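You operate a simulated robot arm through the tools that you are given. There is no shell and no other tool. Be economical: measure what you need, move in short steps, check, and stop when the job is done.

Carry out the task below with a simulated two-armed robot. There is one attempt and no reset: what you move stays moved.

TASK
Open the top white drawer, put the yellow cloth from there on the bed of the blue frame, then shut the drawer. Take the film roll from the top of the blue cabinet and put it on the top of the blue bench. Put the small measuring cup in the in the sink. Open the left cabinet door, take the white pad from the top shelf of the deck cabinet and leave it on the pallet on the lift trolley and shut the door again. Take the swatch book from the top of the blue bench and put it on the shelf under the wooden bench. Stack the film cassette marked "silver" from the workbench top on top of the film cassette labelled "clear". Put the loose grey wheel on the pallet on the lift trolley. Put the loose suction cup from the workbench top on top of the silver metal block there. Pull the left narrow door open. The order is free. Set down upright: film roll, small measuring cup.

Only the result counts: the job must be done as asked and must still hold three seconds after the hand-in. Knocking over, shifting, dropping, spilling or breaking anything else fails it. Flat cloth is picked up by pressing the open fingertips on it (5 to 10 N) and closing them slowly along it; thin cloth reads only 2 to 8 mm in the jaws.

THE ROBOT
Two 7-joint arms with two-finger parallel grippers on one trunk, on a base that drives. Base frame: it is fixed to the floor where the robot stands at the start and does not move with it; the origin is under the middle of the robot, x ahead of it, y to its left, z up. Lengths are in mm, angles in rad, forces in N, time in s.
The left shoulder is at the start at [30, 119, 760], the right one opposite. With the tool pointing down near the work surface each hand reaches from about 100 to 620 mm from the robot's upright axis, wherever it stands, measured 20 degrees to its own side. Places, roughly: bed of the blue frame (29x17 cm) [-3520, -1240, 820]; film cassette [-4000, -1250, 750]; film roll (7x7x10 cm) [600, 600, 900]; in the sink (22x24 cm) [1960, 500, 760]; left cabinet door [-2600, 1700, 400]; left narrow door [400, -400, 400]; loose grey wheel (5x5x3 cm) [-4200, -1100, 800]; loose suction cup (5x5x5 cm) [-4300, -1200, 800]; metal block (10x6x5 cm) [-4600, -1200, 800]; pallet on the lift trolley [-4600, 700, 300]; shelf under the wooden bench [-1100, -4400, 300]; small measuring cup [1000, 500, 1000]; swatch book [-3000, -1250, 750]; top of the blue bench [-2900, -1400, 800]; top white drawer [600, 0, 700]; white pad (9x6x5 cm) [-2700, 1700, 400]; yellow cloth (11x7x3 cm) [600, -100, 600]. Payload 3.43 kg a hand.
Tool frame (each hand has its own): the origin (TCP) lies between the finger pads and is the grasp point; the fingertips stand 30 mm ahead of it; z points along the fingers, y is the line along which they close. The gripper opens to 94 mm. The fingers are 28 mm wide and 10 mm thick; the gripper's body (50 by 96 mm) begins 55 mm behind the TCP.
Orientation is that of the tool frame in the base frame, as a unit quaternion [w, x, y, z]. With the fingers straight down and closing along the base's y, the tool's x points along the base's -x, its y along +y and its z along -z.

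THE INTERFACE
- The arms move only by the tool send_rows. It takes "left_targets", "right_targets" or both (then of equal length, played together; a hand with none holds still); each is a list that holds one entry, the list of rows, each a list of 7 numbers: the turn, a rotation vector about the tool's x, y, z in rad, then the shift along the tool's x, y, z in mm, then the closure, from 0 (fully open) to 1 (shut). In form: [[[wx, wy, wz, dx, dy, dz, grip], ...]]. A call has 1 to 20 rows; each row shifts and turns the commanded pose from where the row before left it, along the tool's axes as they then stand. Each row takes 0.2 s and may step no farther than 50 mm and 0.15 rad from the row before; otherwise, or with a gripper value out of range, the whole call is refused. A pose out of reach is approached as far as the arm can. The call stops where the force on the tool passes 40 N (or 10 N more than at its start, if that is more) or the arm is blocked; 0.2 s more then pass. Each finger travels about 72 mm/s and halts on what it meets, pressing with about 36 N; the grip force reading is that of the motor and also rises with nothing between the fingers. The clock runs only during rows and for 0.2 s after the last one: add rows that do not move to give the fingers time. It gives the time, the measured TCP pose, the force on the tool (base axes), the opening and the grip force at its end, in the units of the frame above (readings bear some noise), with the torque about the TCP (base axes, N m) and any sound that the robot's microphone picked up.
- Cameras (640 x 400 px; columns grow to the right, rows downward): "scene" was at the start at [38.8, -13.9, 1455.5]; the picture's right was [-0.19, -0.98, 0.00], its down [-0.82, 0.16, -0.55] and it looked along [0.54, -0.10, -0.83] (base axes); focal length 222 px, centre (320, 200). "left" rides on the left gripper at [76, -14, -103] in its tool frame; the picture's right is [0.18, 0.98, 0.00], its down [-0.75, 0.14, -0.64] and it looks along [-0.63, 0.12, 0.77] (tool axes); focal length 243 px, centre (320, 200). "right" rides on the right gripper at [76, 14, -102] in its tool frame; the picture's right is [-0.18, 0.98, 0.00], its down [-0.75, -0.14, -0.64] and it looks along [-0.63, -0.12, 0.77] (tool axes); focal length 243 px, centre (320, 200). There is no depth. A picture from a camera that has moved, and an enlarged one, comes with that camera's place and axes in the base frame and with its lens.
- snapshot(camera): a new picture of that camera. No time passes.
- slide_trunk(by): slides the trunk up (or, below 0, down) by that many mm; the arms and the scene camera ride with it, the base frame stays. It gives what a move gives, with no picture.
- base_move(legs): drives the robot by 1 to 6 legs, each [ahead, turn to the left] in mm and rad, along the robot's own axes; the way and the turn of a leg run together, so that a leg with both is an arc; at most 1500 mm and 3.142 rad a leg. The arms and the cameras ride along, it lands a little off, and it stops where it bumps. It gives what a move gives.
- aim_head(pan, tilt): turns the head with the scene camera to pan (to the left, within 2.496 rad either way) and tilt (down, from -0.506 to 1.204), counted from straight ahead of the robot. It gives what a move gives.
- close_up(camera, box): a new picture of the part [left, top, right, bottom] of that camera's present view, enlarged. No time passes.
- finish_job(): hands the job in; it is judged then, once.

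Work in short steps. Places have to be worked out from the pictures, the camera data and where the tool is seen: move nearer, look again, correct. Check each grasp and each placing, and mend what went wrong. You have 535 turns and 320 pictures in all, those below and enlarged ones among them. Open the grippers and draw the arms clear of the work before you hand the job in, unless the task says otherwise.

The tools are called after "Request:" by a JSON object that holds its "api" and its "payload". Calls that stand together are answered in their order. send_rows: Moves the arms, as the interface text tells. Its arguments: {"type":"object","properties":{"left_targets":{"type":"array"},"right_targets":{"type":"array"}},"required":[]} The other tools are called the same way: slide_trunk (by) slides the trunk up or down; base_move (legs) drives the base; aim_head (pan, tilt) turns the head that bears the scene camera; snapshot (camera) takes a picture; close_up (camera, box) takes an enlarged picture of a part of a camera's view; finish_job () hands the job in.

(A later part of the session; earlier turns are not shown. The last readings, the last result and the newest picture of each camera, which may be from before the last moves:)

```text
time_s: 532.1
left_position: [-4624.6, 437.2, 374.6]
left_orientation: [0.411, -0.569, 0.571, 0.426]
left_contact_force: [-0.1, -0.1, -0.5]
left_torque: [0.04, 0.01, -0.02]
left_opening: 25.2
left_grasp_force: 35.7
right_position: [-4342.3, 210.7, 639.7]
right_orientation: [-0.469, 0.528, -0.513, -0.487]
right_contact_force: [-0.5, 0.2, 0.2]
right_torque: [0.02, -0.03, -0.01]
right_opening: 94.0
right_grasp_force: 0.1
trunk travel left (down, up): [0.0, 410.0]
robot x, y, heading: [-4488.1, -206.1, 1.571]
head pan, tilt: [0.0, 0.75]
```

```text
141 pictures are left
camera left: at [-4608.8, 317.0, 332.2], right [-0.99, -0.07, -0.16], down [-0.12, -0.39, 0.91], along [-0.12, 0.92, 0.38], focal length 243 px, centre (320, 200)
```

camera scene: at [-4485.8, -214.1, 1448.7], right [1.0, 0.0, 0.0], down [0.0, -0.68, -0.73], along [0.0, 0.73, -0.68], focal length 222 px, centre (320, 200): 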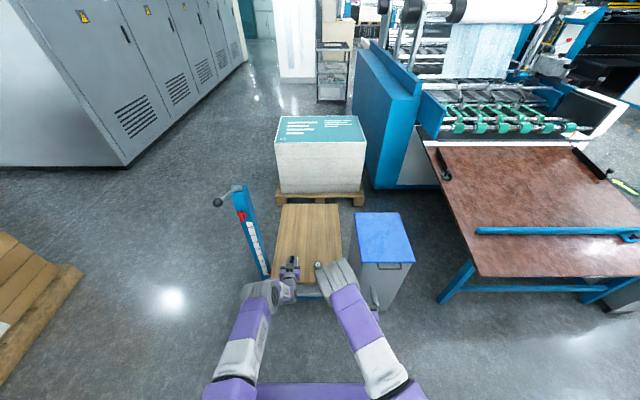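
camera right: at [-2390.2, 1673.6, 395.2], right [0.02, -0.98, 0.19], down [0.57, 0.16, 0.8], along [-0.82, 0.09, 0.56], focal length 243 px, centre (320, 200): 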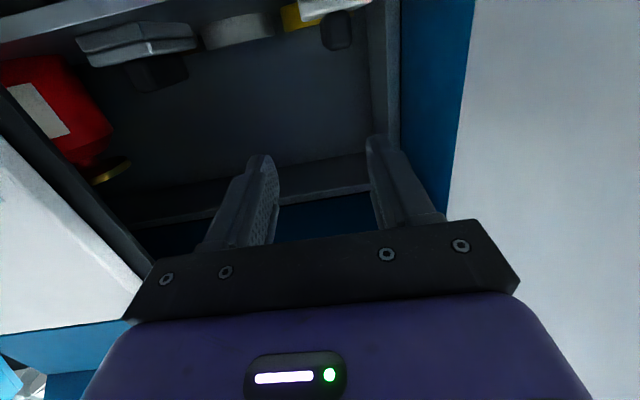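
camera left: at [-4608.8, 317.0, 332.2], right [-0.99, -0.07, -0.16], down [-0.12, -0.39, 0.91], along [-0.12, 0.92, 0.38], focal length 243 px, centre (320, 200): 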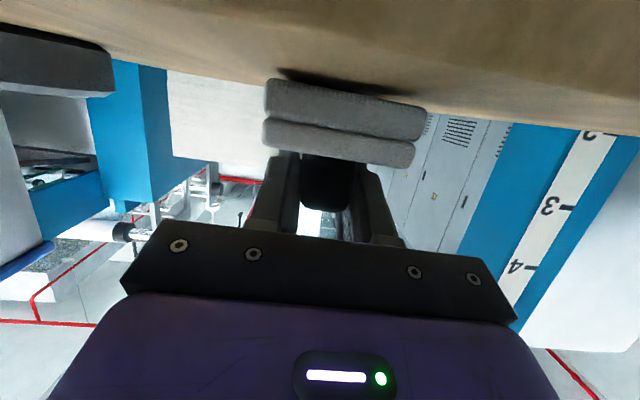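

Request:
{"api": "base_move", "payload": {"legs": [[25, 0]]}}

Request:
{"api": "send_rows", "payload": {"left_targets": [[[0, 0, 0, 2, 0, -8, 1], [0, 0, 0, 2, 0, -8, 1], [0, 0, 0, 3, 0, -6, 1], [0, 0, 0, 2, 0, 0, 1], [0, 0, 0, 2, 0, 0, 1], [0, 0, 0, 0, 0, 0, 1]]]}}

```text
time_s: 532.9
left_position: [-4622.6, 463.8, 373.7]
left_orientation: [0.411, -0.569, 0.57, 0.427]
left_contact_force: [0.2, 0.3, -0.8]
left_torque: [0.0, -0.02, 0.01]
left_opening: 25.2
left_grasp_force: 35.9
right_position: [-4341.1, 237.1, 640.2]
right_orientation: [-0.47, 0.528, -0.514, -0.487]
right_contact_force: [-0.2, -0.5, -0.2]
right_torque: [0.01, 0.03, 0.04]
right_opening: 94.2
right_grasp_force: 0.0
trunk travel left (down, up): [0.0, 410.0]
robot x, y, heading: [-4486.0, -180.9, 1.571]
head pan, tilt: [0.0, 0.75]
```

```text
time_s: 534.3
left_position: [-4622.9, 440.1, 372.0]
left_orientation: [-0.411, 0.569, -0.569, -0.427]
left_contact_force: [0.5, -0.4, 7.3]
left_torque: [0.33, -0.27, -0.09]
left_opening: 25.4
left_grasp_force: 36.4
right_position: [-4341.7, 236.1, 640.1]
right_orientation: [-0.47, 0.528, -0.513, -0.487]
right_contact_force: [-0.9, -0.6, -0.7]
right_torque: [0.04, 0.01, 0.01]
right_opening: 94.1
right_grasp_force: 0.1
trunk travel left (down, up): [0.0, 410.0]
robot x, y, heading: [-4487.2, -176.6, 1.573]
head pan, tilt: [0.0, 0.75]
```

Contact (7 N). Release the handle and withdraw along the tool axis.

Request:
{"api": "send_rows", "payload": {"left_targets": [[[0, 0, 0, 0, 0, 0, 0.7], [0, 0, 0, 0, 0, 0, 0.5], [0, 0, 0, -2, 0, 0, 0.4], [0, 0, 0, -3, 0, -5, 0.4], [0, 0, 0, -4, 0, -15, 0.4], [0, 0, 0, -4, 0, -25, 0.4], [0, 0, 0, -5, 0, -30, 0.4]]]}}

Request:
{"api": "snapshot", "payload": {"camera": "left"}}

Request:
{"api": "close_up", "payload": {"camera": "scene", "box": [220, 180, 400, 310]}}

```text
time_s: 535.9
left_position: [-4622.4, 371.7, 409.1]
left_orientation: [-0.41, 0.57, -0.569, -0.427]
left_contact_force: [0.4, -0.1, 0.0]
left_torque: [0.02, 0.02, -0.02]
left_opening: 56.6
left_grasp_force: 0.1
right_position: [-4342.1, 236.3, 641.8]
right_orientation: [-0.469, 0.529, -0.513, -0.488]
right_contact_force: [-0.2, -0.8, 0.7]
right_torque: [-0.01, -0.05, 0.0]
right_opening: 93.9
right_grasp_force: 0.1
trunk travel left (down, up): [0.0, 410.0]
robot x, y, heading: [-4485.2, -176.2, 1.579]
head pan, tilt: [0.0, 0.75]
```

```text
140 pictures are left
camera left: at [-4607.1, 250.5, 367.6], right [-0.99, -0.07, -0.16], down [-0.12, -0.39, 0.91], along [-0.12, 0.92, 0.38], focal length 243 px, centre (320, 200)
```

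left: 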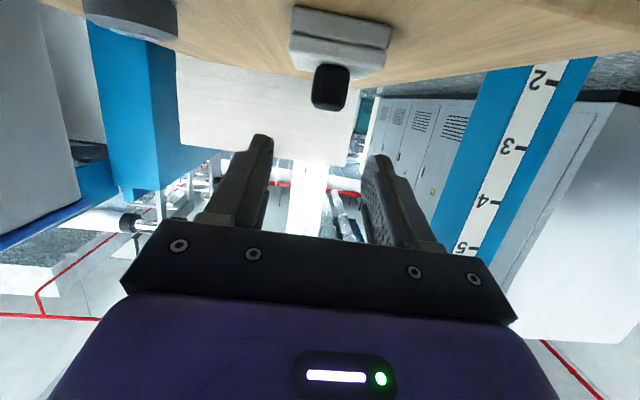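

```text
3.08 times, centred on (310, 245) of scene
camera zoom: at [-4485.7, -126.3, 1448.7], right [1.0, 0.0, 0.0], down [0.0, -0.68, -0.73], along [0.0, 0.73, -0.68], focal length 683 px, centre (351, 62)
```

zoom: 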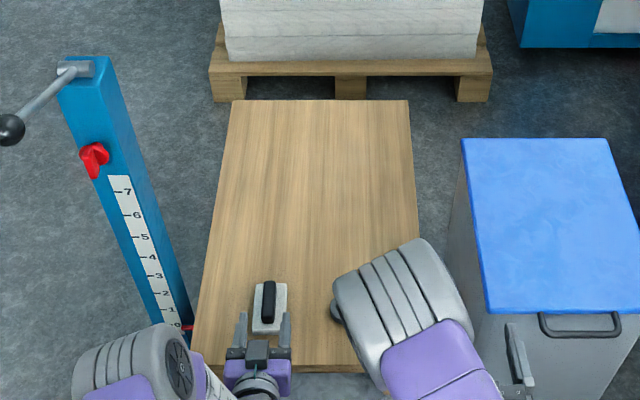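

Pad and wheel are both on the pallet. Back out and drive back to the deck cabinet to shut the door.

Request:
{"api": "base_move", "payload": {"legs": [[-270, 0], [0, -1.575], [1450, 0], [1430, 0]]}}

Request:
{"api": "base_move", "payload": {"legs": [[0, 1.571], [1500, 0], [600, 0], [0, 1.571]]}}

Request:
{"api": "snapshot", "payload": {"camera": "scene"}}

```text
time_s: 555.3
left_position: [-1038.0, -379.4, 409.9]
left_orientation: [0.592, 0.004, 0.806, 0.008]
left_contact_force: [-0.6, 1.0, 0.2]
left_torque: [-0.02, 0.0, 0.0]
left_opening: 56.5
left_grasp_force: 0.1
right_position: [-1175.3, -657.1, 640.6]
right_orientation: [0.676, -0.008, 0.737, 0.01]
right_contact_force: [-0.3, -1.3, 0.5]
right_torque: [0.01, 0.0, 0.02]
right_opening: 94.0
right_grasp_force: 0.1
trunk travel left (down, up): [0.0, 410.0]
robot x, y, heading: [-1592.2, -509.7, -0.007]
head pan, tilt: [0.0, 0.75]
```

```text
time_s: 573.3
left_position: [-2124.2, 1477.4, 409.0]
left_orientation: [-0.001, 0.805, -0.017, -0.593]
left_contact_force: [0.9, -0.3, -0.2]
left_torque: [0.0, -0.01, -0.02]
left_opening: 56.4
left_grasp_force: 0.1
right_position: [-1978.5, 1752.4, 640.1]
right_orientation: [-0.001, 0.737, -0.004, -0.676]
right_contact_force: [-0.2, 0.1, -0.1]
right_torque: [-0.01, -0.01, -0.01]
right_opening: 93.7
right_grasp_force: 0.1
trunk travel left (down, up): [0.0, 410.0]
robot x, y, heading: [-1570.7, 1593.3, 3.099]
head pan, tilt: [0.0, 0.75]
```

```text
138 pictures are left
camera scene: at [-1621.9, 1593.2, 1448.7], right [0.04, 1.0, 0.0], down [0.68, -0.03, -0.73], along [-0.73, 0.03, -0.68], focal length 222 px, centre (320, 200)
```

scene: 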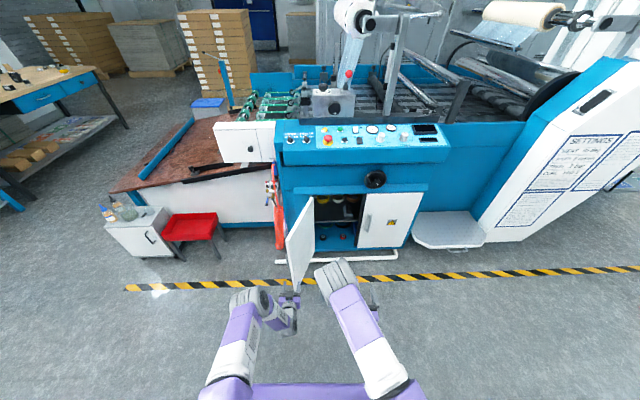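

Door's free edge is near (−2300, 1450), open ~117°. Place the left hand left of it (outer side), fingers closed, then sweep right.

Request:
{"api": "send_rows", "payload": {"left_targets": [[[0, 0, 0, -10, 25, -10, 0.7], [0, 0, 0, -10, 30, -10, 1], [0, 0, 0, -10, 30, -5, 1], [0, 0, 0, -10, 30, 0, 1], [0, 0, 0, 0, 20, 0, 1]]]}}

Request:
{"api": "base_move", "payload": {"legs": [[190, 0.04]]}}

Request:
{"api": "snapshot", "payload": {"camera": "scene"}}

```text
time_s: 574.5
left_position: [-2115.2, 1344.0, 459.2]
left_orientation: [-0.002, 0.806, -0.018, -0.592]
left_contact_force: [-0.8, 0.1, 0.7]
left_torque: [0.02, -0.01, -0.03]
left_opening: 0.0
left_grasp_force: 33.2
right_position: [-1977.4, 1752.6, 640.2]
right_orientation: [-0.002, 0.736, -0.005, -0.677]
right_contact_force: [-0.4, -0.4, 0.2]
right_torque: [-0.03, -0.03, 0.01]
right_opening: 94.0
right_grasp_force: 0.1
trunk travel left (down, up): [0.0, 410.0]
robot x, y, heading: [-1572.2, 1592.8, 3.102]
head pan, tilt: [0.0, 0.75]
```

```text
time_s: 576.1
left_position: [-2298.3, 1328.8, 459.6]
left_orientation: [0.011, 0.806, -0.001, -0.592]
left_contact_force: [0.4, 0.2, -0.6]
left_torque: [0.01, 0.01, -0.01]
left_opening: 0.0
left_grasp_force: 33.3
right_position: [-2177.0, 1741.6, 640.5]
right_orientation: [0.012, 0.736, 0.01, -0.676]
right_contact_force: [-0.1, 0.4, -0.2]
right_torque: [0.01, -0.02, 0.03]
right_opening: 93.9
right_grasp_force: 0.1
trunk travel left (down, up): [0.0, 410.0]
robot x, y, heading: [-1760.5, 1596.3, 3.14]
head pan, tilt: [0.0, 0.75]
```

```text
137 pictures are left
camera scene: at [-1815.2, 1595.5, 1448.7], right [0.0, 1.0, 0.0], down [0.68, 0.0, -0.73], along [-0.73, 0.0, -0.68], focal length 222 px, centre (320, 200)
```

scene: 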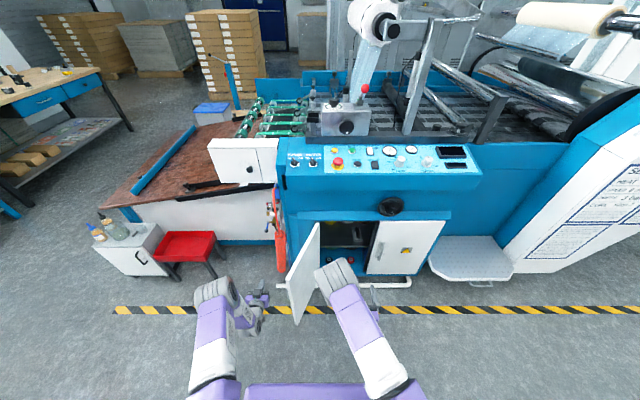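

Sweep the left hand to the right (+y) to swing the door.

Request:
{"api": "send_rows", "payload": {"left_targets": [[[0, 0, 0, 0, -20, 3, 1], [0, 0, 0, 0, -20, 3, 1], [0, 0, 0, 0, -20, 0, 1], [0, 0, 0, 0, -20, 0, 1], [0, 0, 0, 0, -20, 0, 1], [0, 0, 0, 0, -20, 0, 1], [0, 0, 0, 0, -20, 0, 1], [0, 0, 0, 0, -20, 0, 1], [0, 0, 0, 0, -20, 0, 1], [0, 0, 0, 0, -20, 0, 1], [0, 0, 0, 0, -20, 0, 1], [0, 0, 0, 0, -20, 0, 1], [0, 0, 0, 0, -20, 0, 1], [0, 0, 0, 0, -20, 0, 1]]]}}

Request:
{"api": "snapshot", "payload": {"camera": "scene"}}

```text
time_s: 579.1
left_position: [-2308.4, 1607.3, 451.0]
left_orientation: [0.01, 0.805, -0.001, -0.593]
left_contact_force: [0.1, 0.6, 0.8]
left_torque: [-0.01, -0.01, 0.02]
left_opening: 0.0
left_grasp_force: 32.2
right_position: [-2176.5, 1740.6, 640.5]
right_orientation: [0.012, 0.737, 0.01, -0.676]
right_contact_force: [-0.2, 0.2, -0.5]
right_torque: [0.0, -0.02, 0.04]
right_opening: 94.0
right_grasp_force: 0.1
trunk travel left (down, up): [0.0, 410.0]
robot x, y, heading: [-1760.6, 1597.8, 3.134]
head pan, tilt: [0.0, 0.75]
```

```text
136 pictures are left
camera scene: at [-1815.0, 1595.6, 1448.7], right [0.0, 1.0, 0.0], down [0.68, 0.0, -0.73], along [-0.73, 0.0, -0.68], focal length 222 px, centre (320, 200)
```

scene: 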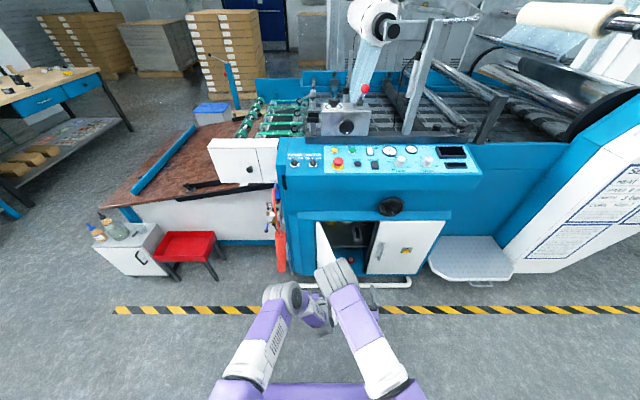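

Request:
{"api": "send_rows", "payload": {"right_targets": [[[0, 0, 0, -5, -25, 0, 0.5], [0, 0, 0, -5, -25, 0, 1], [0, 0, 0, -5, -25, 0, 1], [0, 0, 0, -5, -25, 0, 1], [0, 0, 0, -5, -20, 0, 1], [0, 0, 0, 0, 0, 0, 1], [0, 0, 0, 0, 0, 0, 1], [0, 0, 0, 0, 0, 0, 1], [0, 0, 0, 0, 0, 0, 1], [0, 0, 0, 0, 0, 0, 1]]], "left_targets": [[[0, 0, 0, 0, 0, 0, 1], [0, 0, 0, 0, 0, 0, 1], [0, 0, 0, 0, -18, 4, 1], [0, 0, 0, 0, -18, 6, 1], [0, 0, 0, -2, -18, 8, 1], [0, 0, 0, -2, -18, 10, 1], [0, 0, 0, -3, -17, 12, 1], [0, 0, 0, -3, -16, 14, 1], [0, 0, 0, -4, -15, 15, 1], [0, 0, 0, -4, -14, 16, 1]]]}}

Request:
{"api": "snapshot", "payload": {"camera": "scene"}}

```text
time_s: 581.3
left_position: [-2355.2, 1704.0, 444.8]
left_orientation: [0.009, 0.806, -0.003, -0.592]
left_contact_force: [-0.4, -0.2, -0.3]
left_torque: [0.0, 0.0, -0.01]
left_opening: 0.1
left_grasp_force: 33.3
left hand out of reach, approached as far as the arm can: row 8, 9, 10
right_position: [-2183.1, 1859.9, 665.0]
right_orientation: [0.011, 0.737, 0.01, -0.676]
right_contact_force: [-0.5, -0.6, 0.4]
right_torque: [-0.02, 0.0, 0.0]
right_opening: 0.0
right_grasp_force: 32.7
trunk travel left (down, up): [0.0, 410.0]
robot x, y, heading: [-1762.0, 1595.0, 3.14]
head pan, tilt: [0.0, 0.75]
```

```text
135 pictures are left
camera scene: at [-1815.0, 1595.6, 1448.7], right [0.0, 1.0, 0.0], down [0.68, 0.0, -0.73], along [-0.73, 0.0, -0.68], focal length 222 px, centre (320, 200)
```

scene: 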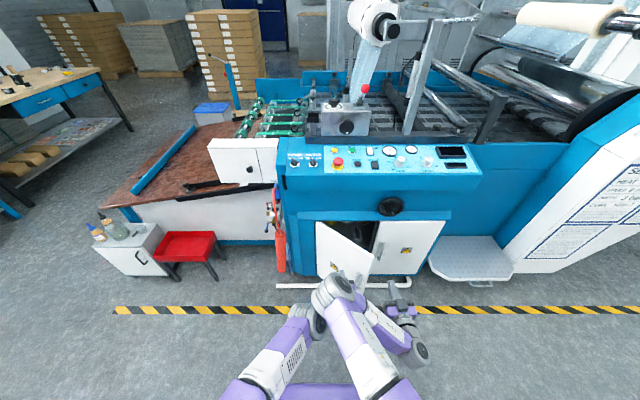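

Door ~41° open. Retract the left hand, lower the right hand above handle height, and push the rest with the right.

Request:
{"api": "send_rows", "payload": {"left_targets": [[[0, 0, 0, 4, 10, -20, 1], [0, 0, 0, 5, 20, -20, 1], [0, 0, 0, 5, 25, -20, 1], [0, 0, 0, 5, 25, -20, 1], [0, 0, 0, 5, 25, -20, 1]]]}}

Request:
{"api": "send_rows", "payload": {"right_targets": [[[0, 0, 0, 30, 10, 0, 1], [0, 0, 0, 30, 10, 0, 1], [0, 0, 0, 30, 10, 0, 1], [0, 0, 0, 30, 10, 0, 1], [0, 0, 0, 30, 10, 0, 1], [0, 0, 0, 15, 10, 0, 1]]]}}

Request:
{"api": "snapshot", "payload": {"camera": "scene"}}

```text
time_s: 582.5
left_position: [-2251.2, 1597.2, 452.7]
left_orientation: [0.009, 0.806, -0.002, -0.592]
left_contact_force: [0.0, 0.8, -0.2]
left_torque: [0.01, 0.02, 0.02]
left_opening: 0.0
left_grasp_force: 32.8
right_position: [-2184.4, 1859.4, 664.2]
right_orientation: [0.012, 0.736, 0.01, -0.676]
right_contact_force: [-0.5, -0.6, -0.2]
right_torque: [0.02, 0.01, -0.04]
right_opening: 0.2
right_grasp_force: 33.1
trunk travel left (down, up): [0.0, 410.0]
robot x, y, heading: [-1761.7, 1597.1, 3.139]
head pan, tilt: [0.0, 0.75]
```

```text
time_s: 583.9
left_position: [-2249.8, 1597.8, 451.6]
left_orientation: [0.01, 0.806, -0.002, -0.592]
left_contact_force: [0.1, -0.7, -1.4]
left_torque: [-0.01, 0.01, -0.04]
left_opening: 0.1
left_grasp_force: 33.1
right_position: [-2167.6, 1799.6, 499.4]
right_orientation: [0.012, 0.736, 0.011, -0.676]
right_contact_force: [-0.6, 0.2, -0.5]
right_torque: [0.0, -0.01, 0.01]
right_opening: 0.0
right_grasp_force: 33.0
trunk travel left (down, up): [0.0, 410.0]
robot x, y, heading: [-1763.6, 1596.4, 3.137]
head pan, tilt: [0.0, 0.75]
```

```text
134 pictures are left
camera scene: at [-1815.0, 1595.6, 1448.7], right [0.0, 1.0, 0.0], down [0.68, 0.0, -0.73], along [-0.73, 0.0, -0.68], focal length 222 px, centre (320, 200)
```

scene: 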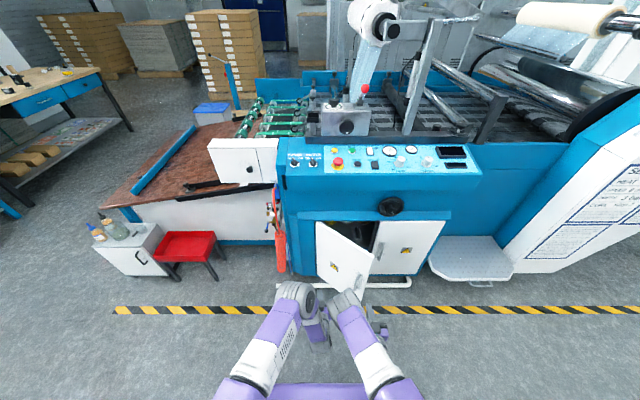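

Request:
{"api": "send_rows", "payload": {"right_targets": [[[0, 0, 0, 0, 0, 25, 1], [0, 0, 0, 0, 0, 25, 1], [0, 0, 0, 0, 0, 25, 1], [0, 0, 0, 0, 0, 25, 1], [0, 0, 0, 0, 0, 25, 1], [0, 0, 0, -1, 0, 25, 1], [0, 0, 0, -1, 0, 25, 1], [0, 0, 0, -2, 0, 20, 1], [0, 0, 0, -2, 0, 20, 1], [0, 0, 0, -2, 0, 20, 1]]]}}

Request:
{"api": "base_move", "payload": {"legs": [[60, 0]]}}

Request:
{"api": "snapshot", "payload": {"camera": "scene"}}

```text
time_s: 586.1
left_position: [-2251.1, 1596.9, 452.5]
left_orientation: [0.011, 0.806, -0.001, -0.592]
left_contact_force: [-0.4, -0.4, -0.7]
left_torque: [0.01, 0.0, 0.03]
left_opening: 0.1
left_grasp_force: 33.4
right_position: [-2401.3, 1793.5, 489.7]
right_orientation: [0.011, 0.737, 0.01, -0.675]
right_contact_force: [-0.4, 0.5, 0.4]
right_torque: [0.01, -0.01, 0.01]
right_opening: 0.0
right_grasp_force: 33.0
trunk travel left (down, up): [0.0, 410.0]
robot x, y, heading: [-1758.8, 1597.2, 3.135]
head pan, tilt: [0.0, 0.75]
```

```text
time_s: 587.1
left_position: [-2308.5, 1596.7, 451.1]
left_orientation: [0.01, 0.805, -0.002, -0.593]
left_contact_force: [-0.4, -0.8, -0.1]
left_torque: [-0.01, 0.03, -0.02]
left_opening: 0.0
left_grasp_force: 32.4
right_position: [-2460.1, 1792.7, 489.8]
right_orientation: [0.012, 0.737, 0.011, -0.676]
right_contact_force: [0.5, 0.2, 0.2]
right_torque: [-0.04, -0.02, -0.01]
right_opening: 0.0
right_grasp_force: 33.3
trunk travel left (down, up): [0.0, 410.0]
robot x, y, heading: [-1818.0, 1601.3, 3.138]
head pan, tilt: [0.0, 0.75]
```

```text
133 pictures are left
camera scene: at [-1874.0, 1595.7, 1448.7], right [0.0, 1.0, 0.0], down [0.68, 0.0, -0.73], along [-0.73, 0.0, -0.68], focal length 222 px, centre (320, 200)
```

scene: 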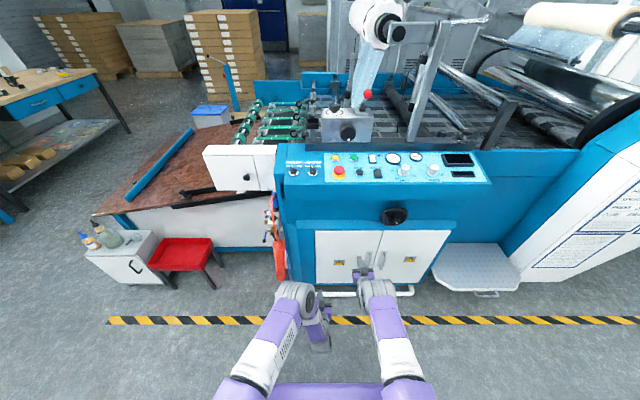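

Nearly shut; push on gently.

Request:
{"api": "base_move", "payload": {"legs": [[75, 0]]}}

Request:
{"api": "close_up", "payload": {"camera": "scene", "box": [270, 200, 470, 330]}}

```text
time_s: 588.1
left_position: [-2366.1, 1597.5, 451.4]
left_orientation: [0.01, 0.805, -0.002, -0.593]
left_contact_force: [0.1, -0.5, 1.2]
left_torque: [-0.04, 0.01, -0.01]
left_opening: 0.0
left_grasp_force: 32.9
right_position: [-2512.8, 1792.9, 488.3]
right_orientation: [0.012, 0.734, 0.01, -0.679]
right_contact_force: [4.6, 0.6, 3.3]
right_torque: [0.0, 0.12, -0.05]
right_opening: 0.0
right_grasp_force: 33.2
trunk travel left (down, up): [0.0, 410.0]
robot x, y, heading: [-1873.7, 1592.4, 3.137]
head pan, tilt: [0.0, 0.75]
stopped in leg 1: the force on the tool passed its limit at 218 N (the readings are from after the stop); the commanded pose is now the measured one
```

```text
3.08 times, centred on (370, 265) of scene
camera zoom: at [-1929.3, 1595.8, 1448.7], right [0.0, 1.0, 0.0], down [0.68, 0.0, -0.73], along [-0.73, 0.0, -0.68], focal length 683 px, centre (166, 0)
```

zoom: 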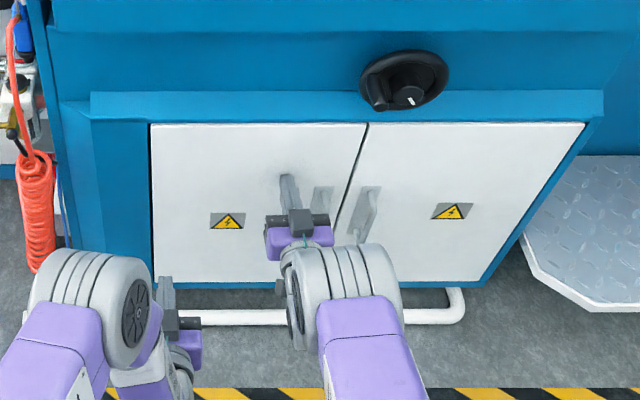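

The door is shut flush. Back away, then return both hands to pointing down.

Request:
{"api": "base_move", "payload": {"legs": [[-400, 0]]}}

Request:
{"api": "send_rows", "payload": {"left_targets": [[[0, 0.15, 0, -15, 0, -10, 0.5], [0, 0.15, 0, -15, 0, -10, 0], [0, 0.15, 0, -15, 0, -10, 0], [0, 0.15, 0, -10, 0, -20, 0], [0, 0.15, 0, -10, 0, -20, 0], [0, 0.15, 0, 0, 0, -30, 0], [0, 0.15, 0, 0, 0, -30, 0], [0, 0.15, 0, 0, 0, -30, 0], [0, 0.07, 0, 0, 0, -40, 0], [0, 0, 0, 0, 0, -40, 0], [0, 0, 0, 0, 0, -40, 0], [0, 0, 0, 0, 0, -40, 0]]], "right_targets": [[[0, 0.15, 0, -15, -10, -10, 0.5], [0, 0.15, 0, -15, -10, -10, 0], [0, 0.15, 0, -15, -10, -10, 0], [0, 0.15, 0, -10, 0, -20, 0], [0, 0.15, 0, -10, 0, -20, 0], [0, 0.15, 0, 0, 0, -30, 0], [0, 0.15, 0, 0, 0, -30, 0], [0, 0.15, 0, 0, 0, -30, 0], [0, 0.15, 0, 0, 0, -40, 0], [0, 0.13, 0, 0, 0, -40, 0], [0, 0, 0, 0, 0, -40, 0], [0, 0, 0, 0, 0, -40, 0]]]}}

Request:
{"api": "snapshot", "payload": {"camera": "scene"}}

```text
time_s: 590.6
left_position: [-1964.5, 1593.1, 451.7]
left_orientation: [0.013, 0.806, 0.001, -0.592]
left_contact_force: [0.9, -0.1, -0.2]
left_torque: [-0.03, 0.03, 0.04]
left_opening: 0.0
left_grasp_force: 33.2
right_position: [-2112.5, 1787.9, 487.3]
right_orientation: [0.016, 0.735, 0.014, -0.677]
right_contact_force: [-0.2, -0.3, -0.4]
right_torque: [0.02, 0.02, 0.01]
right_opening: 0.1
right_grasp_force: 32.9
trunk travel left (down, up): [0.0, 410.0]
robot x, y, heading: [-1476.5, 1594.9, -3.141]
head pan, tilt: [0.0, 0.75]
```

```text
time_s: 593.2
left_position: [-1911.5, 1600.9, 791.4]
left_orientation: [0.009, 1.0, 0.009, 0.002]
left_contact_force: [-0.2, -0.3, -0.3]
left_torque: [-0.02, -0.03, -0.02]
left_opening: 94.2
left_grasp_force: 0.1
right_position: [-2006.7, 1823.2, 808.1]
right_orientation: [0.002, 1.0, 0.021, -0.007]
right_contact_force: [-0.1, -0.2, -0.2]
right_torque: [-0.01, -0.01, -0.01]
right_opening: 94.0
right_grasp_force: 0.1
trunk travel left (down, up): [0.0, 410.0]
robot x, y, heading: [-1475.3, 1598.6, -3.136]
head pan, tilt: [0.0, 0.75]
```

```text
131 pictures are left
camera scene: at [-1528.7, 1595.7, 1448.8], right [-0.01, 1.0, 0.0], down [0.68, 0.0, -0.73], along [-0.73, 0.0, -0.68], focal length 222 px, centre (320, 200)
```

scene: 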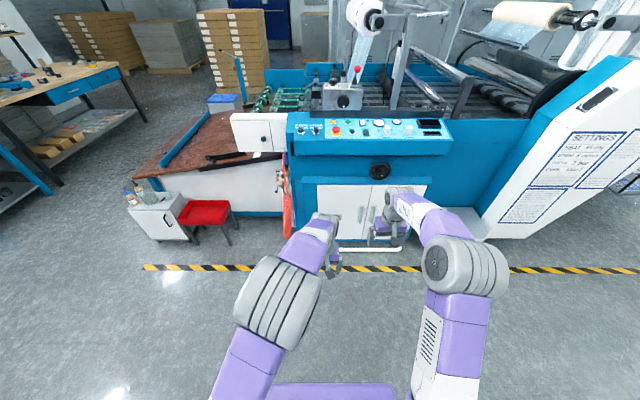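

Turn around and drive to the left end of the blue cabinet.

Request:
{"api": "base_move", "payload": {"legs": [[0, 3.136], [1500, 0], [350, 0]]}}

Request:
{"api": "slide_trunk", "payload": {"by": 250}}

Request:
{"api": "aim_head", "payload": {"pan": -0.5, "tilt": 0.5}}

Request:
{"api": "snapshot", "payload": {"camera": "scene"}}

```text
time_s: 609.9
left_position: [813.3, 1628.0, 791.4]
left_orientation: [-0.001, -0.011, 1.0, 0.01]
left_contact_force: [0.5, 0.7, -0.3]
left_torque: [-0.01, -0.02, 0.01]
left_opening: 93.9
left_grasp_force: 0.0
right_position: [911.8, 1405.8, 807.9]
right_orientation: [0.006, -0.022, 1.0, 0.002]
right_contact_force: [0.3, -1.2, 0.4]
right_torque: [0.0, 0.01, 0.04]
right_opening: 94.1
right_grasp_force: 0.2
trunk travel left (down, up): [0.0, 410.0]
robot x, y, heading: [381.0, 1628.7, 0.01]
head pan, tilt: [0.0, 0.75]
```

```text
time_s: 612.5
left_position: [813.5, 1626.5, 1040.5]
left_orientation: [-0.002, -0.011, 1.0, 0.01]
left_contact_force: [0.1, -1.0, 0.2]
left_torque: [-0.02, 0.0, 0.0]
left_opening: 94.0
left_grasp_force: 0.1
right_position: [912.2, 1405.0, 1058.0]
right_orientation: [0.006, -0.023, 1.0, 0.002]
right_contact_force: [-0.2, 0.1, -0.3]
right_torque: [-0.02, 0.02, 0.0]
right_opening: 93.8
right_grasp_force: 0.1
trunk travel left (down, up): [-250.0, 160.0]
robot x, y, heading: [376.7, 1630.0, 0.011]
head pan, tilt: [0.0, 0.75]
```

```text
time_s: 613.4
left_position: [812.8, 1628.0, 1041.0]
left_orientation: [-0.001, -0.01, 1.0, 0.009]
left_contact_force: [0.6, -0.8, 0.9]
left_torque: [0.0, -0.04, 0.03]
left_opening: 93.9
left_grasp_force: 0.0
right_position: [911.6, 1405.7, 1057.8]
right_orientation: [0.005, -0.022, 1.0, 0.001]
right_contact_force: [-0.4, -0.2, -0.2]
right_torque: [-0.01, 0.05, -0.03]
right_opening: 93.9
right_grasp_force: 0.1
trunk travel left (down, up): [-250.0, 160.0]
robot x, y, heading: [378.4, 1627.5, 0.013]
head pan, tilt: [-0.499, 0.499]
```

```text
130 pictures are left
camera scene: at [428.8, 1586.8, 1720.6], right [-0.47, -0.88, 0.0], down [-0.42, 0.22, -0.88], along [0.78, -0.41, -0.48], focal length 222 px, centre (320, 200)
```

scene: 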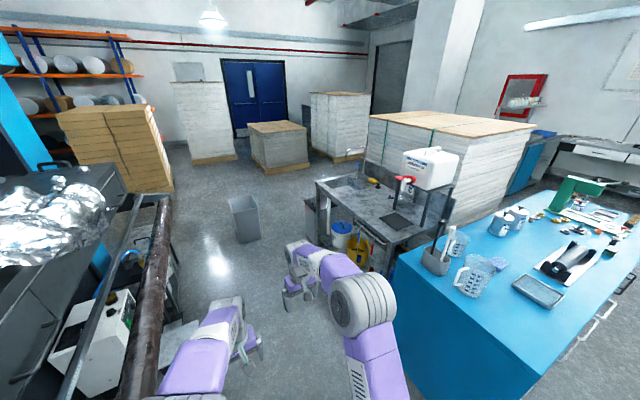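

Request:
{"api": "close_up", "payload": {"camera": "scene", "box": [310, 140, 550, 300]}}

```text
2.50 times, centred on (430, 220) of scene
camera zoom: at [428.8, 1586.8, 1720.6], right [-0.47, -0.88, 0.0], down [-0.42, 0.22, -0.88], along [0.78, -0.41, -0.48], focal length 555 px, centre (45, 150)
```

zoom: 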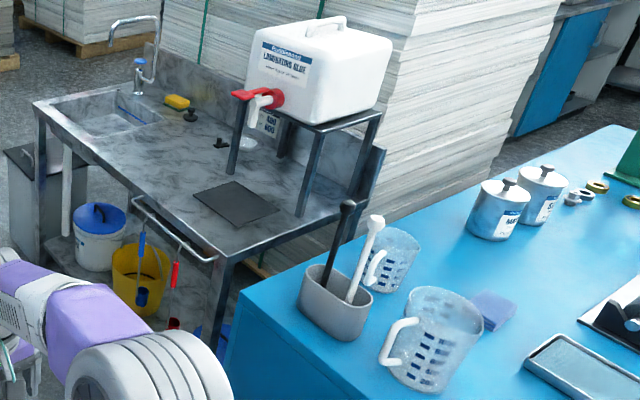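

Sink basin at ≈(1950, 510) of the wash table; small cup at ≈(913, 475) behind the stick holder (921, 636). Raise fully and drive to the cabinet's left end facing it.

Request:
{"api": "slide_trunk", "payload": {"by": 155}}

Request:
{"api": "base_move", "payload": {"legs": [[0, -0.5], [806, 0], [0, -1.084]]}}

Request:
{"api": "aim_head", "payload": {"pan": 0.0, "tilt": 0.8}}

Request:
{"api": "snapshot", "payload": {"camera": "scene"}}

Request:
{"api": "snapshot", "payload": {"camera": "right"}}

```text
time_s: 615.2
left_position: [813.7, 1627.6, 1196.0]
left_orientation: [-0.001, -0.011, 1.0, 0.01]
left_contact_force: [0.3, 0.2, 0.3]
left_torque: [-0.04, 0.03, -0.03]
left_opening: 93.9
left_grasp_force: 0.0
right_position: [911.8, 1405.9, 1213.0]
right_orientation: [0.006, -0.023, 1.0, 0.003]
right_contact_force: [0.2, 0.1, 0.4]
right_torque: [0.01, -0.02, 0.01]
right_opening: 94.0
right_grasp_force: 0.1
trunk travel left (down, up): [-405.0, 5.0]
robot x, y, heading: [379.0, 1630.2, 0.011]
head pan, tilt: [-0.499, 0.499]
```

```text
time_s: 623.7
left_position: [1078.6, 809.3, 1197.1]
left_orientation: [0.005, 0.706, 0.708, 0.007]
left_contact_force: [-0.3, -0.2, 1.2]
left_torque: [-0.04, 0.0, 0.01]
left_opening: 93.8
left_grasp_force: 0.1
right_position: [855.7, 714.3, 1213.5]
right_orientation: [0.005, 0.697, 0.717, -0.003]
right_contact_force: [1.0, 1.1, -0.5]
right_torque: [0.0, -0.02, -0.03]
right_opening: 94.1
right_grasp_force: 0.0
trunk travel left (down, up): [-405.0, 5.0]
robot x, y, heading: [1088.6, 1243.8, -1.58]
head pan, tilt: [-0.499, 0.499]
```

```text
time_s: 624.6
left_position: [1079.6, 808.9, 1196.5]
left_orientation: [0.007, 0.706, 0.708, 0.007]
left_contact_force: [0.1, -0.2, -0.1]
left_torque: [0.03, -0.03, 0.03]
left_opening: 93.7
left_grasp_force: 0.1
right_position: [854.9, 715.2, 1212.8]
right_orientation: [0.006, 0.698, 0.716, -0.004]
right_contact_force: [-0.2, 0.0, -0.4]
right_torque: [-0.03, -0.01, 0.01]
right_opening: 93.9
right_grasp_force: 0.1
trunk travel left (down, up): [-405.0, 5.0]
robot x, y, heading: [1091.8, 1244.8, -1.58]
head pan, tilt: [0.0, 0.799]
```

```text
128 pictures are left
camera scene: at [1089.2, 1193.1, 1849.8], right [-1.0, 0.01, 0.0], down [0.01, 0.72, -0.7], along [-0.01, -0.7, -0.72], focal length 222 px, centre (320, 200)
```

scene: 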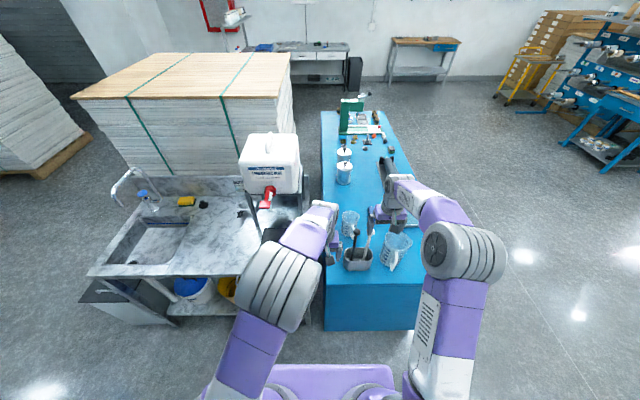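

```text
127 pictures are left
camera right: at [866.4, 793.5, 1314.6], right [0.99, -0.16, 0.01], down [-0.12, -0.75, 0.65], along [-0.1, -0.64, -0.76], focal length 243 px, centre (320, 200)
```

right: 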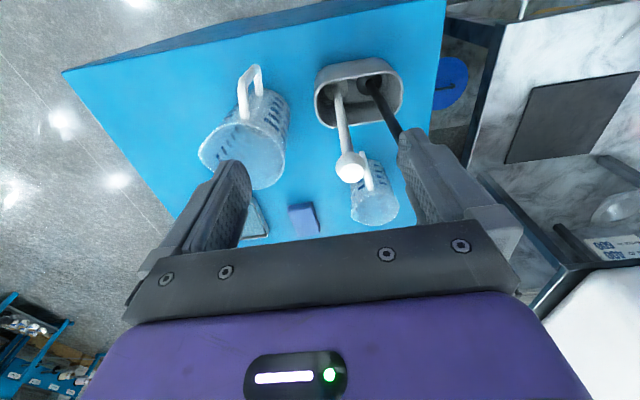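

Request:
{"api": "close_up", "payload": {"camera": "right", "box": [290, 50, 450, 240]}}

Request:
{"api": "close_up", "payload": {"camera": "scene", "box": [310, 190, 430, 290]}}

```text
2.11 times, centred on (370, 145) of right
camera zoom: at [866.4, 793.5, 1314.6], right [0.99, -0.16, 0.01], down [-0.12, -0.75, 0.65], along [-0.1, -0.64, -0.76], focal length 511 px, centre (215, 316)
```

zoom: 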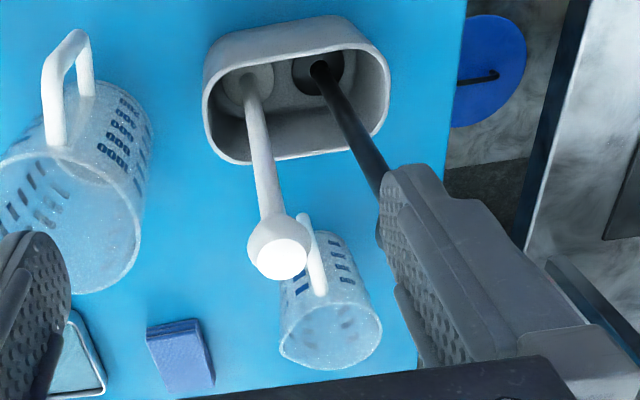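

```text
4.00 times, centred on (370, 240) of scene
camera zoom: at [1089.2, 1193.1, 1849.8], right [-1.0, 0.01, 0.0], down [0.01, 0.72, -0.7], along [-0.01, -0.7, -0.72], focal length 888 px, centre (120, 40)
```

zoom: 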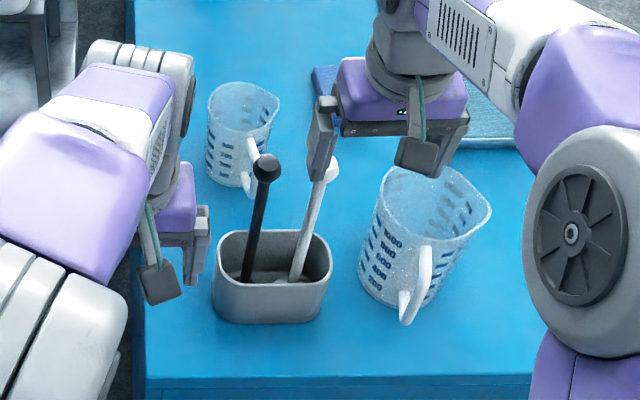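

The cup (≈(923, 494), rim z≈1005, handle toward me) stands behind the sticks (tops z≈1080). I'll pinch its +x wall from above. Drive 180 mm closer first.

Request:
{"api": "base_move", "payload": {"legs": [[180, 0.009]]}}

Request:
{"api": "snapshot", "payload": {"camera": "right"}}

Request:
{"api": "snapshot", "payload": {"camera": "left"}}

Request:
{"api": "snapshot", "payload": {"camera": "scene"}}

```text
time_s: 626.1
left_position: [1079.1, 629.5, 1196.2]
left_orientation: [0.006, 0.704, 0.71, 0.007]
left_contact_force: [-1.5, 0.3, 0.1]
left_torque: [0.02, -0.03, -0.03]
left_opening: 94.0
left_grasp_force: 0.0
right_position: [855.9, 534.5, 1212.8]
right_orientation: [0.005, 0.696, 0.718, -0.003]
right_contact_force: [-0.4, 0.0, -0.5]
right_torque: [0.0, 0.03, 0.02]
right_opening: 94.1
right_grasp_force: 0.2
trunk travel left (down, up): [-405.0, 5.0]
robot x, y, heading: [1090.6, 1064.4, -1.574]
head pan, tilt: [0.0, 0.799]
```

```text
124 pictures are left
camera right: at [867.6, 612.5, 1314.8], right [0.99, -0.15, 0.01], down [-0.12, -0.75, 0.65], along [-0.09, -0.64, -0.76], focal length 243 px, centre (320, 200)
```

right: 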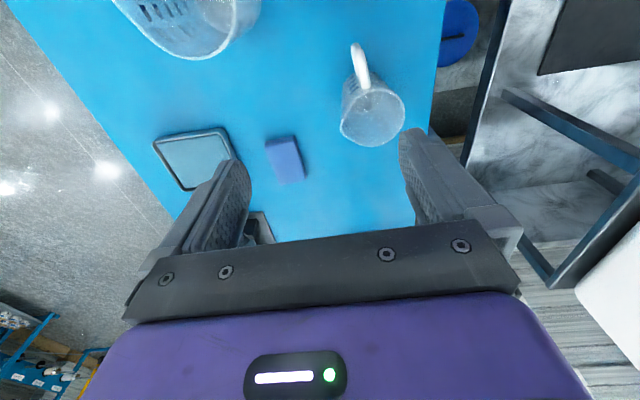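

```text
123 pictures are left
camera left: at [1063.2, 704.7, 1299.1], right [0.98, 0.19, 0.02], down [0.14, -0.75, 0.64], along [0.14, -0.63, -0.77], focal length 243 px, centre (320, 200)
```

left: 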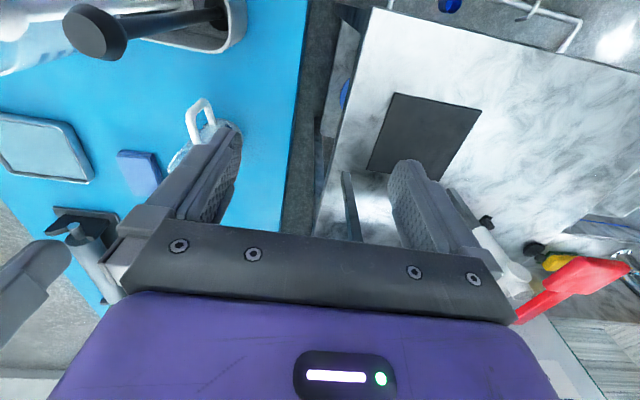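

```text
122 pictures are left
camera scene: at [1088.3, 1013.3, 1849.8], right [-1.0, 0.0, 0.0], down [0.0, 0.72, -0.7], along [0.0, -0.7, -0.72], focal length 222 px, centre (320, 200)
```

scene: 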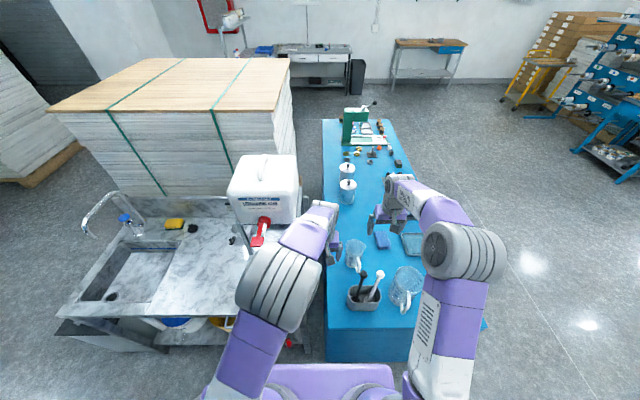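

Rim centre ≈(921, 481, 988). Position the right hand above its +x wall with fingers half closed.

Request:
{"api": "send_rows", "payload": {"right_targets": [[[0, 0, 0, -12, 20, 0, 0.3], [0, 0, 0, -12, 21, 0, 0.5], [0, 0, 0, -12, 21, 20, 0.55], [0, 0, 0, -12, 21, 35, 0.55], [0, 0, 0, -9, 20, 35, 0.55], [0, 0, 0, 0, 0, 30, 0.55]]]}}

Request:
{"api": "snapshot", "payload": {"camera": "right"}}

Request:
{"api": "close_up", "payload": {"camera": "scene", "box": [310, 170, 450, 320]}}

```text
time_s: 627.5
left_position: [1080.1, 628.9, 1196.5]
left_orientation: [0.006, 0.704, 0.71, 0.008]
left_contact_force: [-0.1, -0.1, 0.0]
left_torque: [0.02, 0.0, 0.01]
left_opening: 94.1
left_grasp_force: 0.0
right_position: [960.9, 479.5, 1095.4]
right_orientation: [0.006, 0.696, 0.718, -0.003]
right_contact_force: [-0.6, 0.3, 0.6]
right_torque: [0.0, 0.01, -0.02]
right_opening: 42.0
right_grasp_force: 0.1
trunk travel left (down, up): [-405.0, 5.0]
robot x, y, heading: [1088.5, 1064.1, -1.576]
head pan, tilt: [0.0, 0.799]
```

```text
121 pictures are left
camera right: at [972.0, 557.7, 1195.4], right [0.99, -0.15, 0.01], down [-0.12, -0.75, 0.65], along [-0.09, -0.64, -0.76], focal length 243 px, centre (320, 200)
```

right: 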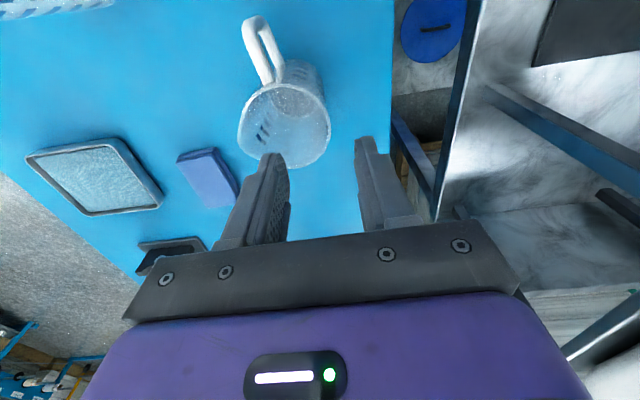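

```text
2.67 times, centred on (380, 245) of scene
camera zoom: at [1087.8, 1013.2, 1849.7], right [-1.0, 0.0, 0.0], down [0.0, 0.72, -0.7], along [0.0, -0.7, -0.72], focal length 592 px, centre (160, 80)
```

zoom: 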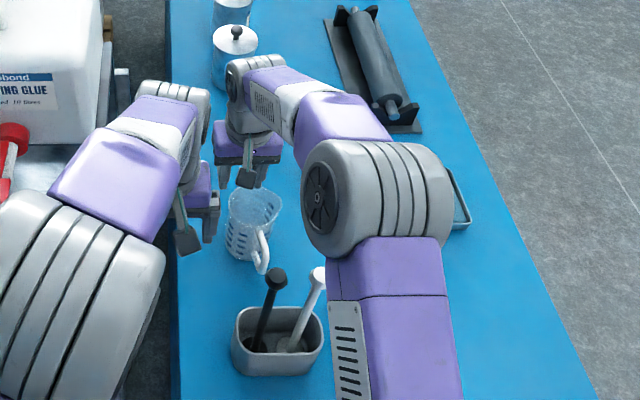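

Rim refined: centre ≈(926, 466), z≈972; +x wall at ≈(968, 463). Align and descend to just above the rim.

Request:
{"api": "send_rows", "payload": {"right_targets": [[[0, 0, 0, -16, 7, 15, 0.55], [0, 0, 0, 0, 0, 30, 0.55], [0, 0, 0, 0, 0, 25, 0.55], [0, 0, 0, 0, 0, 10, 0.55]]]}}

Request:
{"api": "snapshot", "payload": {"camera": "right"}}

```text
time_s: 628.5
left_position: [1079.9, 629.2, 1195.8]
left_orientation: [0.007, 0.704, 0.71, 0.007]
left_contact_force: [0.9, 0.8, 0.0]
left_torque: [0.01, -0.01, -0.01]
left_opening: 94.0
left_grasp_force: 0.0
right_position: [969.9, 463.5, 1014.6]
right_orientation: [0.005, 0.696, 0.718, -0.003]
right_contact_force: [0.3, 0.1, -0.5]
right_torque: [-0.01, -0.04, 0.02]
right_opening: 42.2
right_grasp_force: 0.1
trunk travel left (down, up): [-405.0, 5.0]
robot x, y, heading: [1085.9, 1065.7, -1.576]
head pan, tilt: [0.0, 0.799]
```

```text
119 pictures are left
camera right: at [980.3, 541.1, 1116.7], right [0.99, -0.15, 0.01], down [-0.12, -0.75, 0.65], along [-0.09, -0.64, -0.76], focal length 243 px, centre (320, 200)
```

right: 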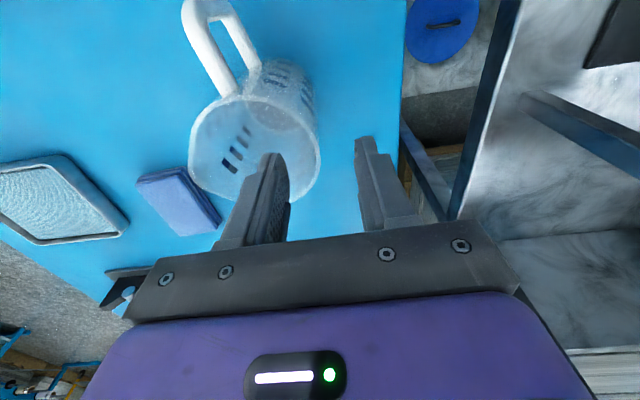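

Inner finger is inside the rim, outer outside. Descend 42 mm and close.

Request:
{"api": "send_rows", "payload": {"right_targets": [[[0, 0, 0, 0, -1, 15, 0.55], [0, 0, 0, 0, 0, 15, 0.55], [0, 0, 0, 0, 0, 12, 0.55]]]}}

Request:
{"api": "snapshot", "payload": {"camera": "right"}}

```text
time_s: 629.3
left_position: [1079.2, 629.4, 1196.4]
left_orientation: [0.005, 0.704, 0.71, 0.007]
left_contact_force: [-1.3, -0.4, -0.1]
left_torque: [0.02, -0.04, -0.01]
left_opening: 93.8
left_grasp_force: 0.1
right_position: [968.4, 463.2, 972.3]
right_orientation: [0.006, 0.696, 0.718, -0.003]
right_contact_force: [-0.7, 0.4, -0.4]
right_torque: [-0.02, -0.01, 0.01]
right_opening: 42.6
right_grasp_force: 0.1
trunk travel left (down, up): [-405.0, 5.0]
robot x, y, heading: [1090.6, 1065.0, -1.571]
head pan, tilt: [0.0, 0.799]
```

```text
118 pictures are left
camera right: at [980.3, 540.3, 1074.2], right [0.99, -0.15, 0.01], down [-0.12, -0.75, 0.65], along [-0.1, -0.64, -0.76], focal length 243 px, centre (320, 200)
```

right: 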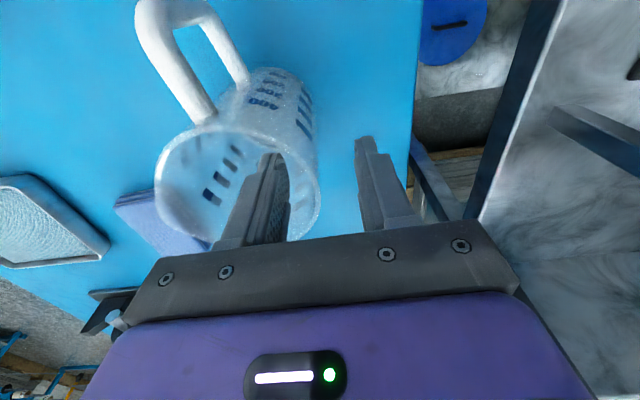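

Inside/outside placement is right. Close gently on the wall.

Request:
{"api": "send_rows", "payload": {"right_targets": [[[0, 0, 0, 0, 0, 0, 0.62], [0, 0, 0, 0, 0, 0, 0.7], [0, 0, 0, 0, 0, 0, 0.77], [0, 0, 0, 0, 0, 0, 0.84], [0, 0, 0, 0, 0, 0, 0.9], [0, 0, 0, 0, 0, 0, 0.96], [0, 0, 0, 0, 0, 0, 1], [0, 0, 0, 0, 0, 0, 1]]]}}

Request:
{"api": "snapshot", "payload": {"camera": "right"}}

```text
time_s: 631.1
left_position: [1080.4, 628.8, 1197.3]
left_orientation: [0.006, 0.704, 0.71, 0.007]
left_contact_force: [-0.6, 0.4, 0.8]
left_torque: [-0.04, 0.0, 0.0]
left_opening: 93.9
left_grasp_force: 0.0
right_position: [968.9, 462.5, 972.3]
right_orientation: [0.005, 0.696, 0.718, -0.002]
right_contact_force: [-1.6, 0.1, 0.1]
right_torque: [-0.01, 0.2, 0.05]
right_opening: 7.0
right_grasp_force: 36.1
trunk travel left (down, up): [-405.0, 5.0]
robot x, y, heading: [1089.5, 1068.2, -1.576]
head pan, tilt: [0.0, 0.799]
```

```text
117 pictures are left
camera right: at [980.3, 540.5, 1074.5], right [0.99, -0.15, 0.01], down [-0.12, -0.75, 0.65], along [-0.1, -0.64, -0.76], focal length 243 px, centre (320, 200)
```

right: 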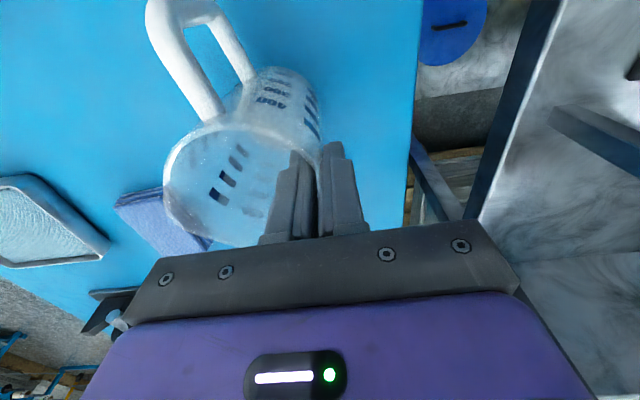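

Wall gripped (7 mm). Move the left hand aside and lift the cup gently.

Request:
{"api": "send_rows", "payload": {"left_targets": [[[0, 0, 0, 15, 10, 0, 0], [0, 0, 0, 20, 15, 0, 0], [0, 0, 0, 20, 15, 0, 0], [0, 0, 0, 20, 15, 0, 0], [0, 0, 0, 20, 15, 0, 0], [0, 0, 0, 20, 15, 0, 0], [0, 0, 0, 15, 15, 0, 0], [0, 0, 0, 0, 0, 0, 0]]]}}

Request:
{"api": "send_rows", "payload": {"right_targets": [[[0, 0, 0, 0, 0, -2, 1], [0, 0, 0, 0, 0, -4, 1], [0, 0, 0, 0, 0, -6, 1], [0, 0, 0, 0, 0, -9, 1], [0, 0, 0, 0, 0, -12, 1], [0, 0, 0, 0, 0, -15, 1], [0, 0, 0, 0, 0, -15, 1], [0, 0, 0, 0, 0, -15, 1], [0, 0, 0, 0, 0, -15, 1], [0, 0, 0, 0, 0, -15, 1], [0, 0, 0, 0, 0, -12, 1], [0, 0, 0, 0, 0, -8, 1], [0, 0, 0, 0, 0, -4, 1]]]}}

Request:
{"api": "snapshot", "payload": {"camera": "right"}}

Request:
{"api": "close_up", "payload": {"camera": "scene", "box": [290, 170, 430, 320]}}

```text
time_s: 632.9
left_position: [1178.1, 760.6, 1196.2]
left_orientation: [0.006, 0.704, 0.71, 0.007]
left_contact_force: [-0.9, -0.3, 0.3]
left_torque: [0.03, -0.01, -0.02]
left_opening: 93.9
left_grasp_force: 0.0
right_position: [969.4, 464.0, 971.3]
right_orientation: [0.007, 0.696, 0.718, -0.002]
right_contact_force: [0.8, 0.5, 3.1]
right_torque: [0.07, 0.14, 0.0]
right_opening: 7.4
right_grasp_force: 36.4
trunk travel left (down, up): [-405.0, 5.0]
robot x, y, heading: [1090.3, 1068.2, -1.575]
head pan, tilt: [0.0, 0.799]
```

```text
time_s: 635.7
left_position: [1177.5, 760.6, 1197.8]
left_orientation: [0.006, 0.704, 0.71, 0.006]
left_contact_force: [0.9, 0.6, 0.5]
left_torque: [-0.03, 0.03, -0.01]
left_opening: 93.7
left_grasp_force: 0.2
right_position: [969.3, 464.4, 1105.4]
right_orientation: [0.006, 0.696, 0.718, -0.003]
right_contact_force: [0.0, -0.1, -1.3]
right_torque: [-0.01, 0.01, 0.01]
right_opening: 7.2
right_grasp_force: 36.0
trunk travel left (down, up): [-405.0, 5.0]
robot x, y, heading: [1088.2, 1067.7, -1.573]
head pan, tilt: [0.0, 0.799]
```

```text
116 pictures are left
camera right: at [979.3, 541.7, 1206.1], right [0.99, -0.15, 0.01], down [-0.12, -0.75, 0.65], along [-0.09, -0.64, -0.76], focal length 243 px, centre (320, 200)
```

right: 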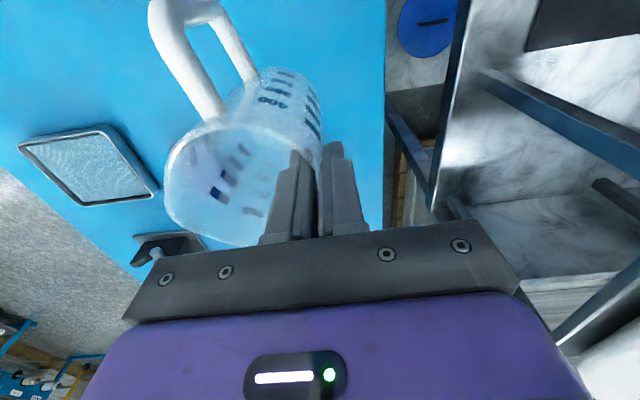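

```text
2.67 times, centred on (360, 245) of scene
camera zoom: at [1088.4, 1013.2, 1849.7], right [-1.0, 0.0, 0.0], down [0.0, 0.72, -0.7], along [0.0, -0.7, -0.72], focal length 592 px, centre (213, 80)
```

zoom: 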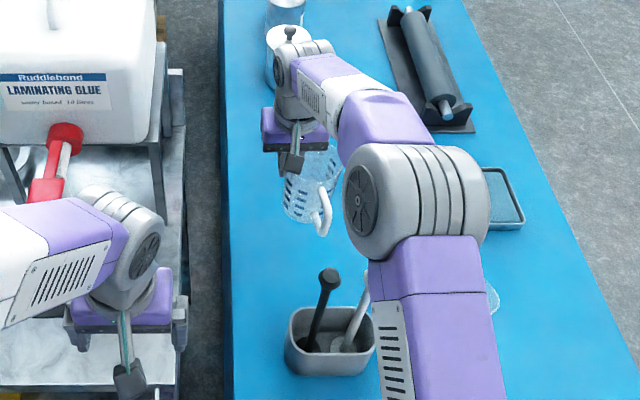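

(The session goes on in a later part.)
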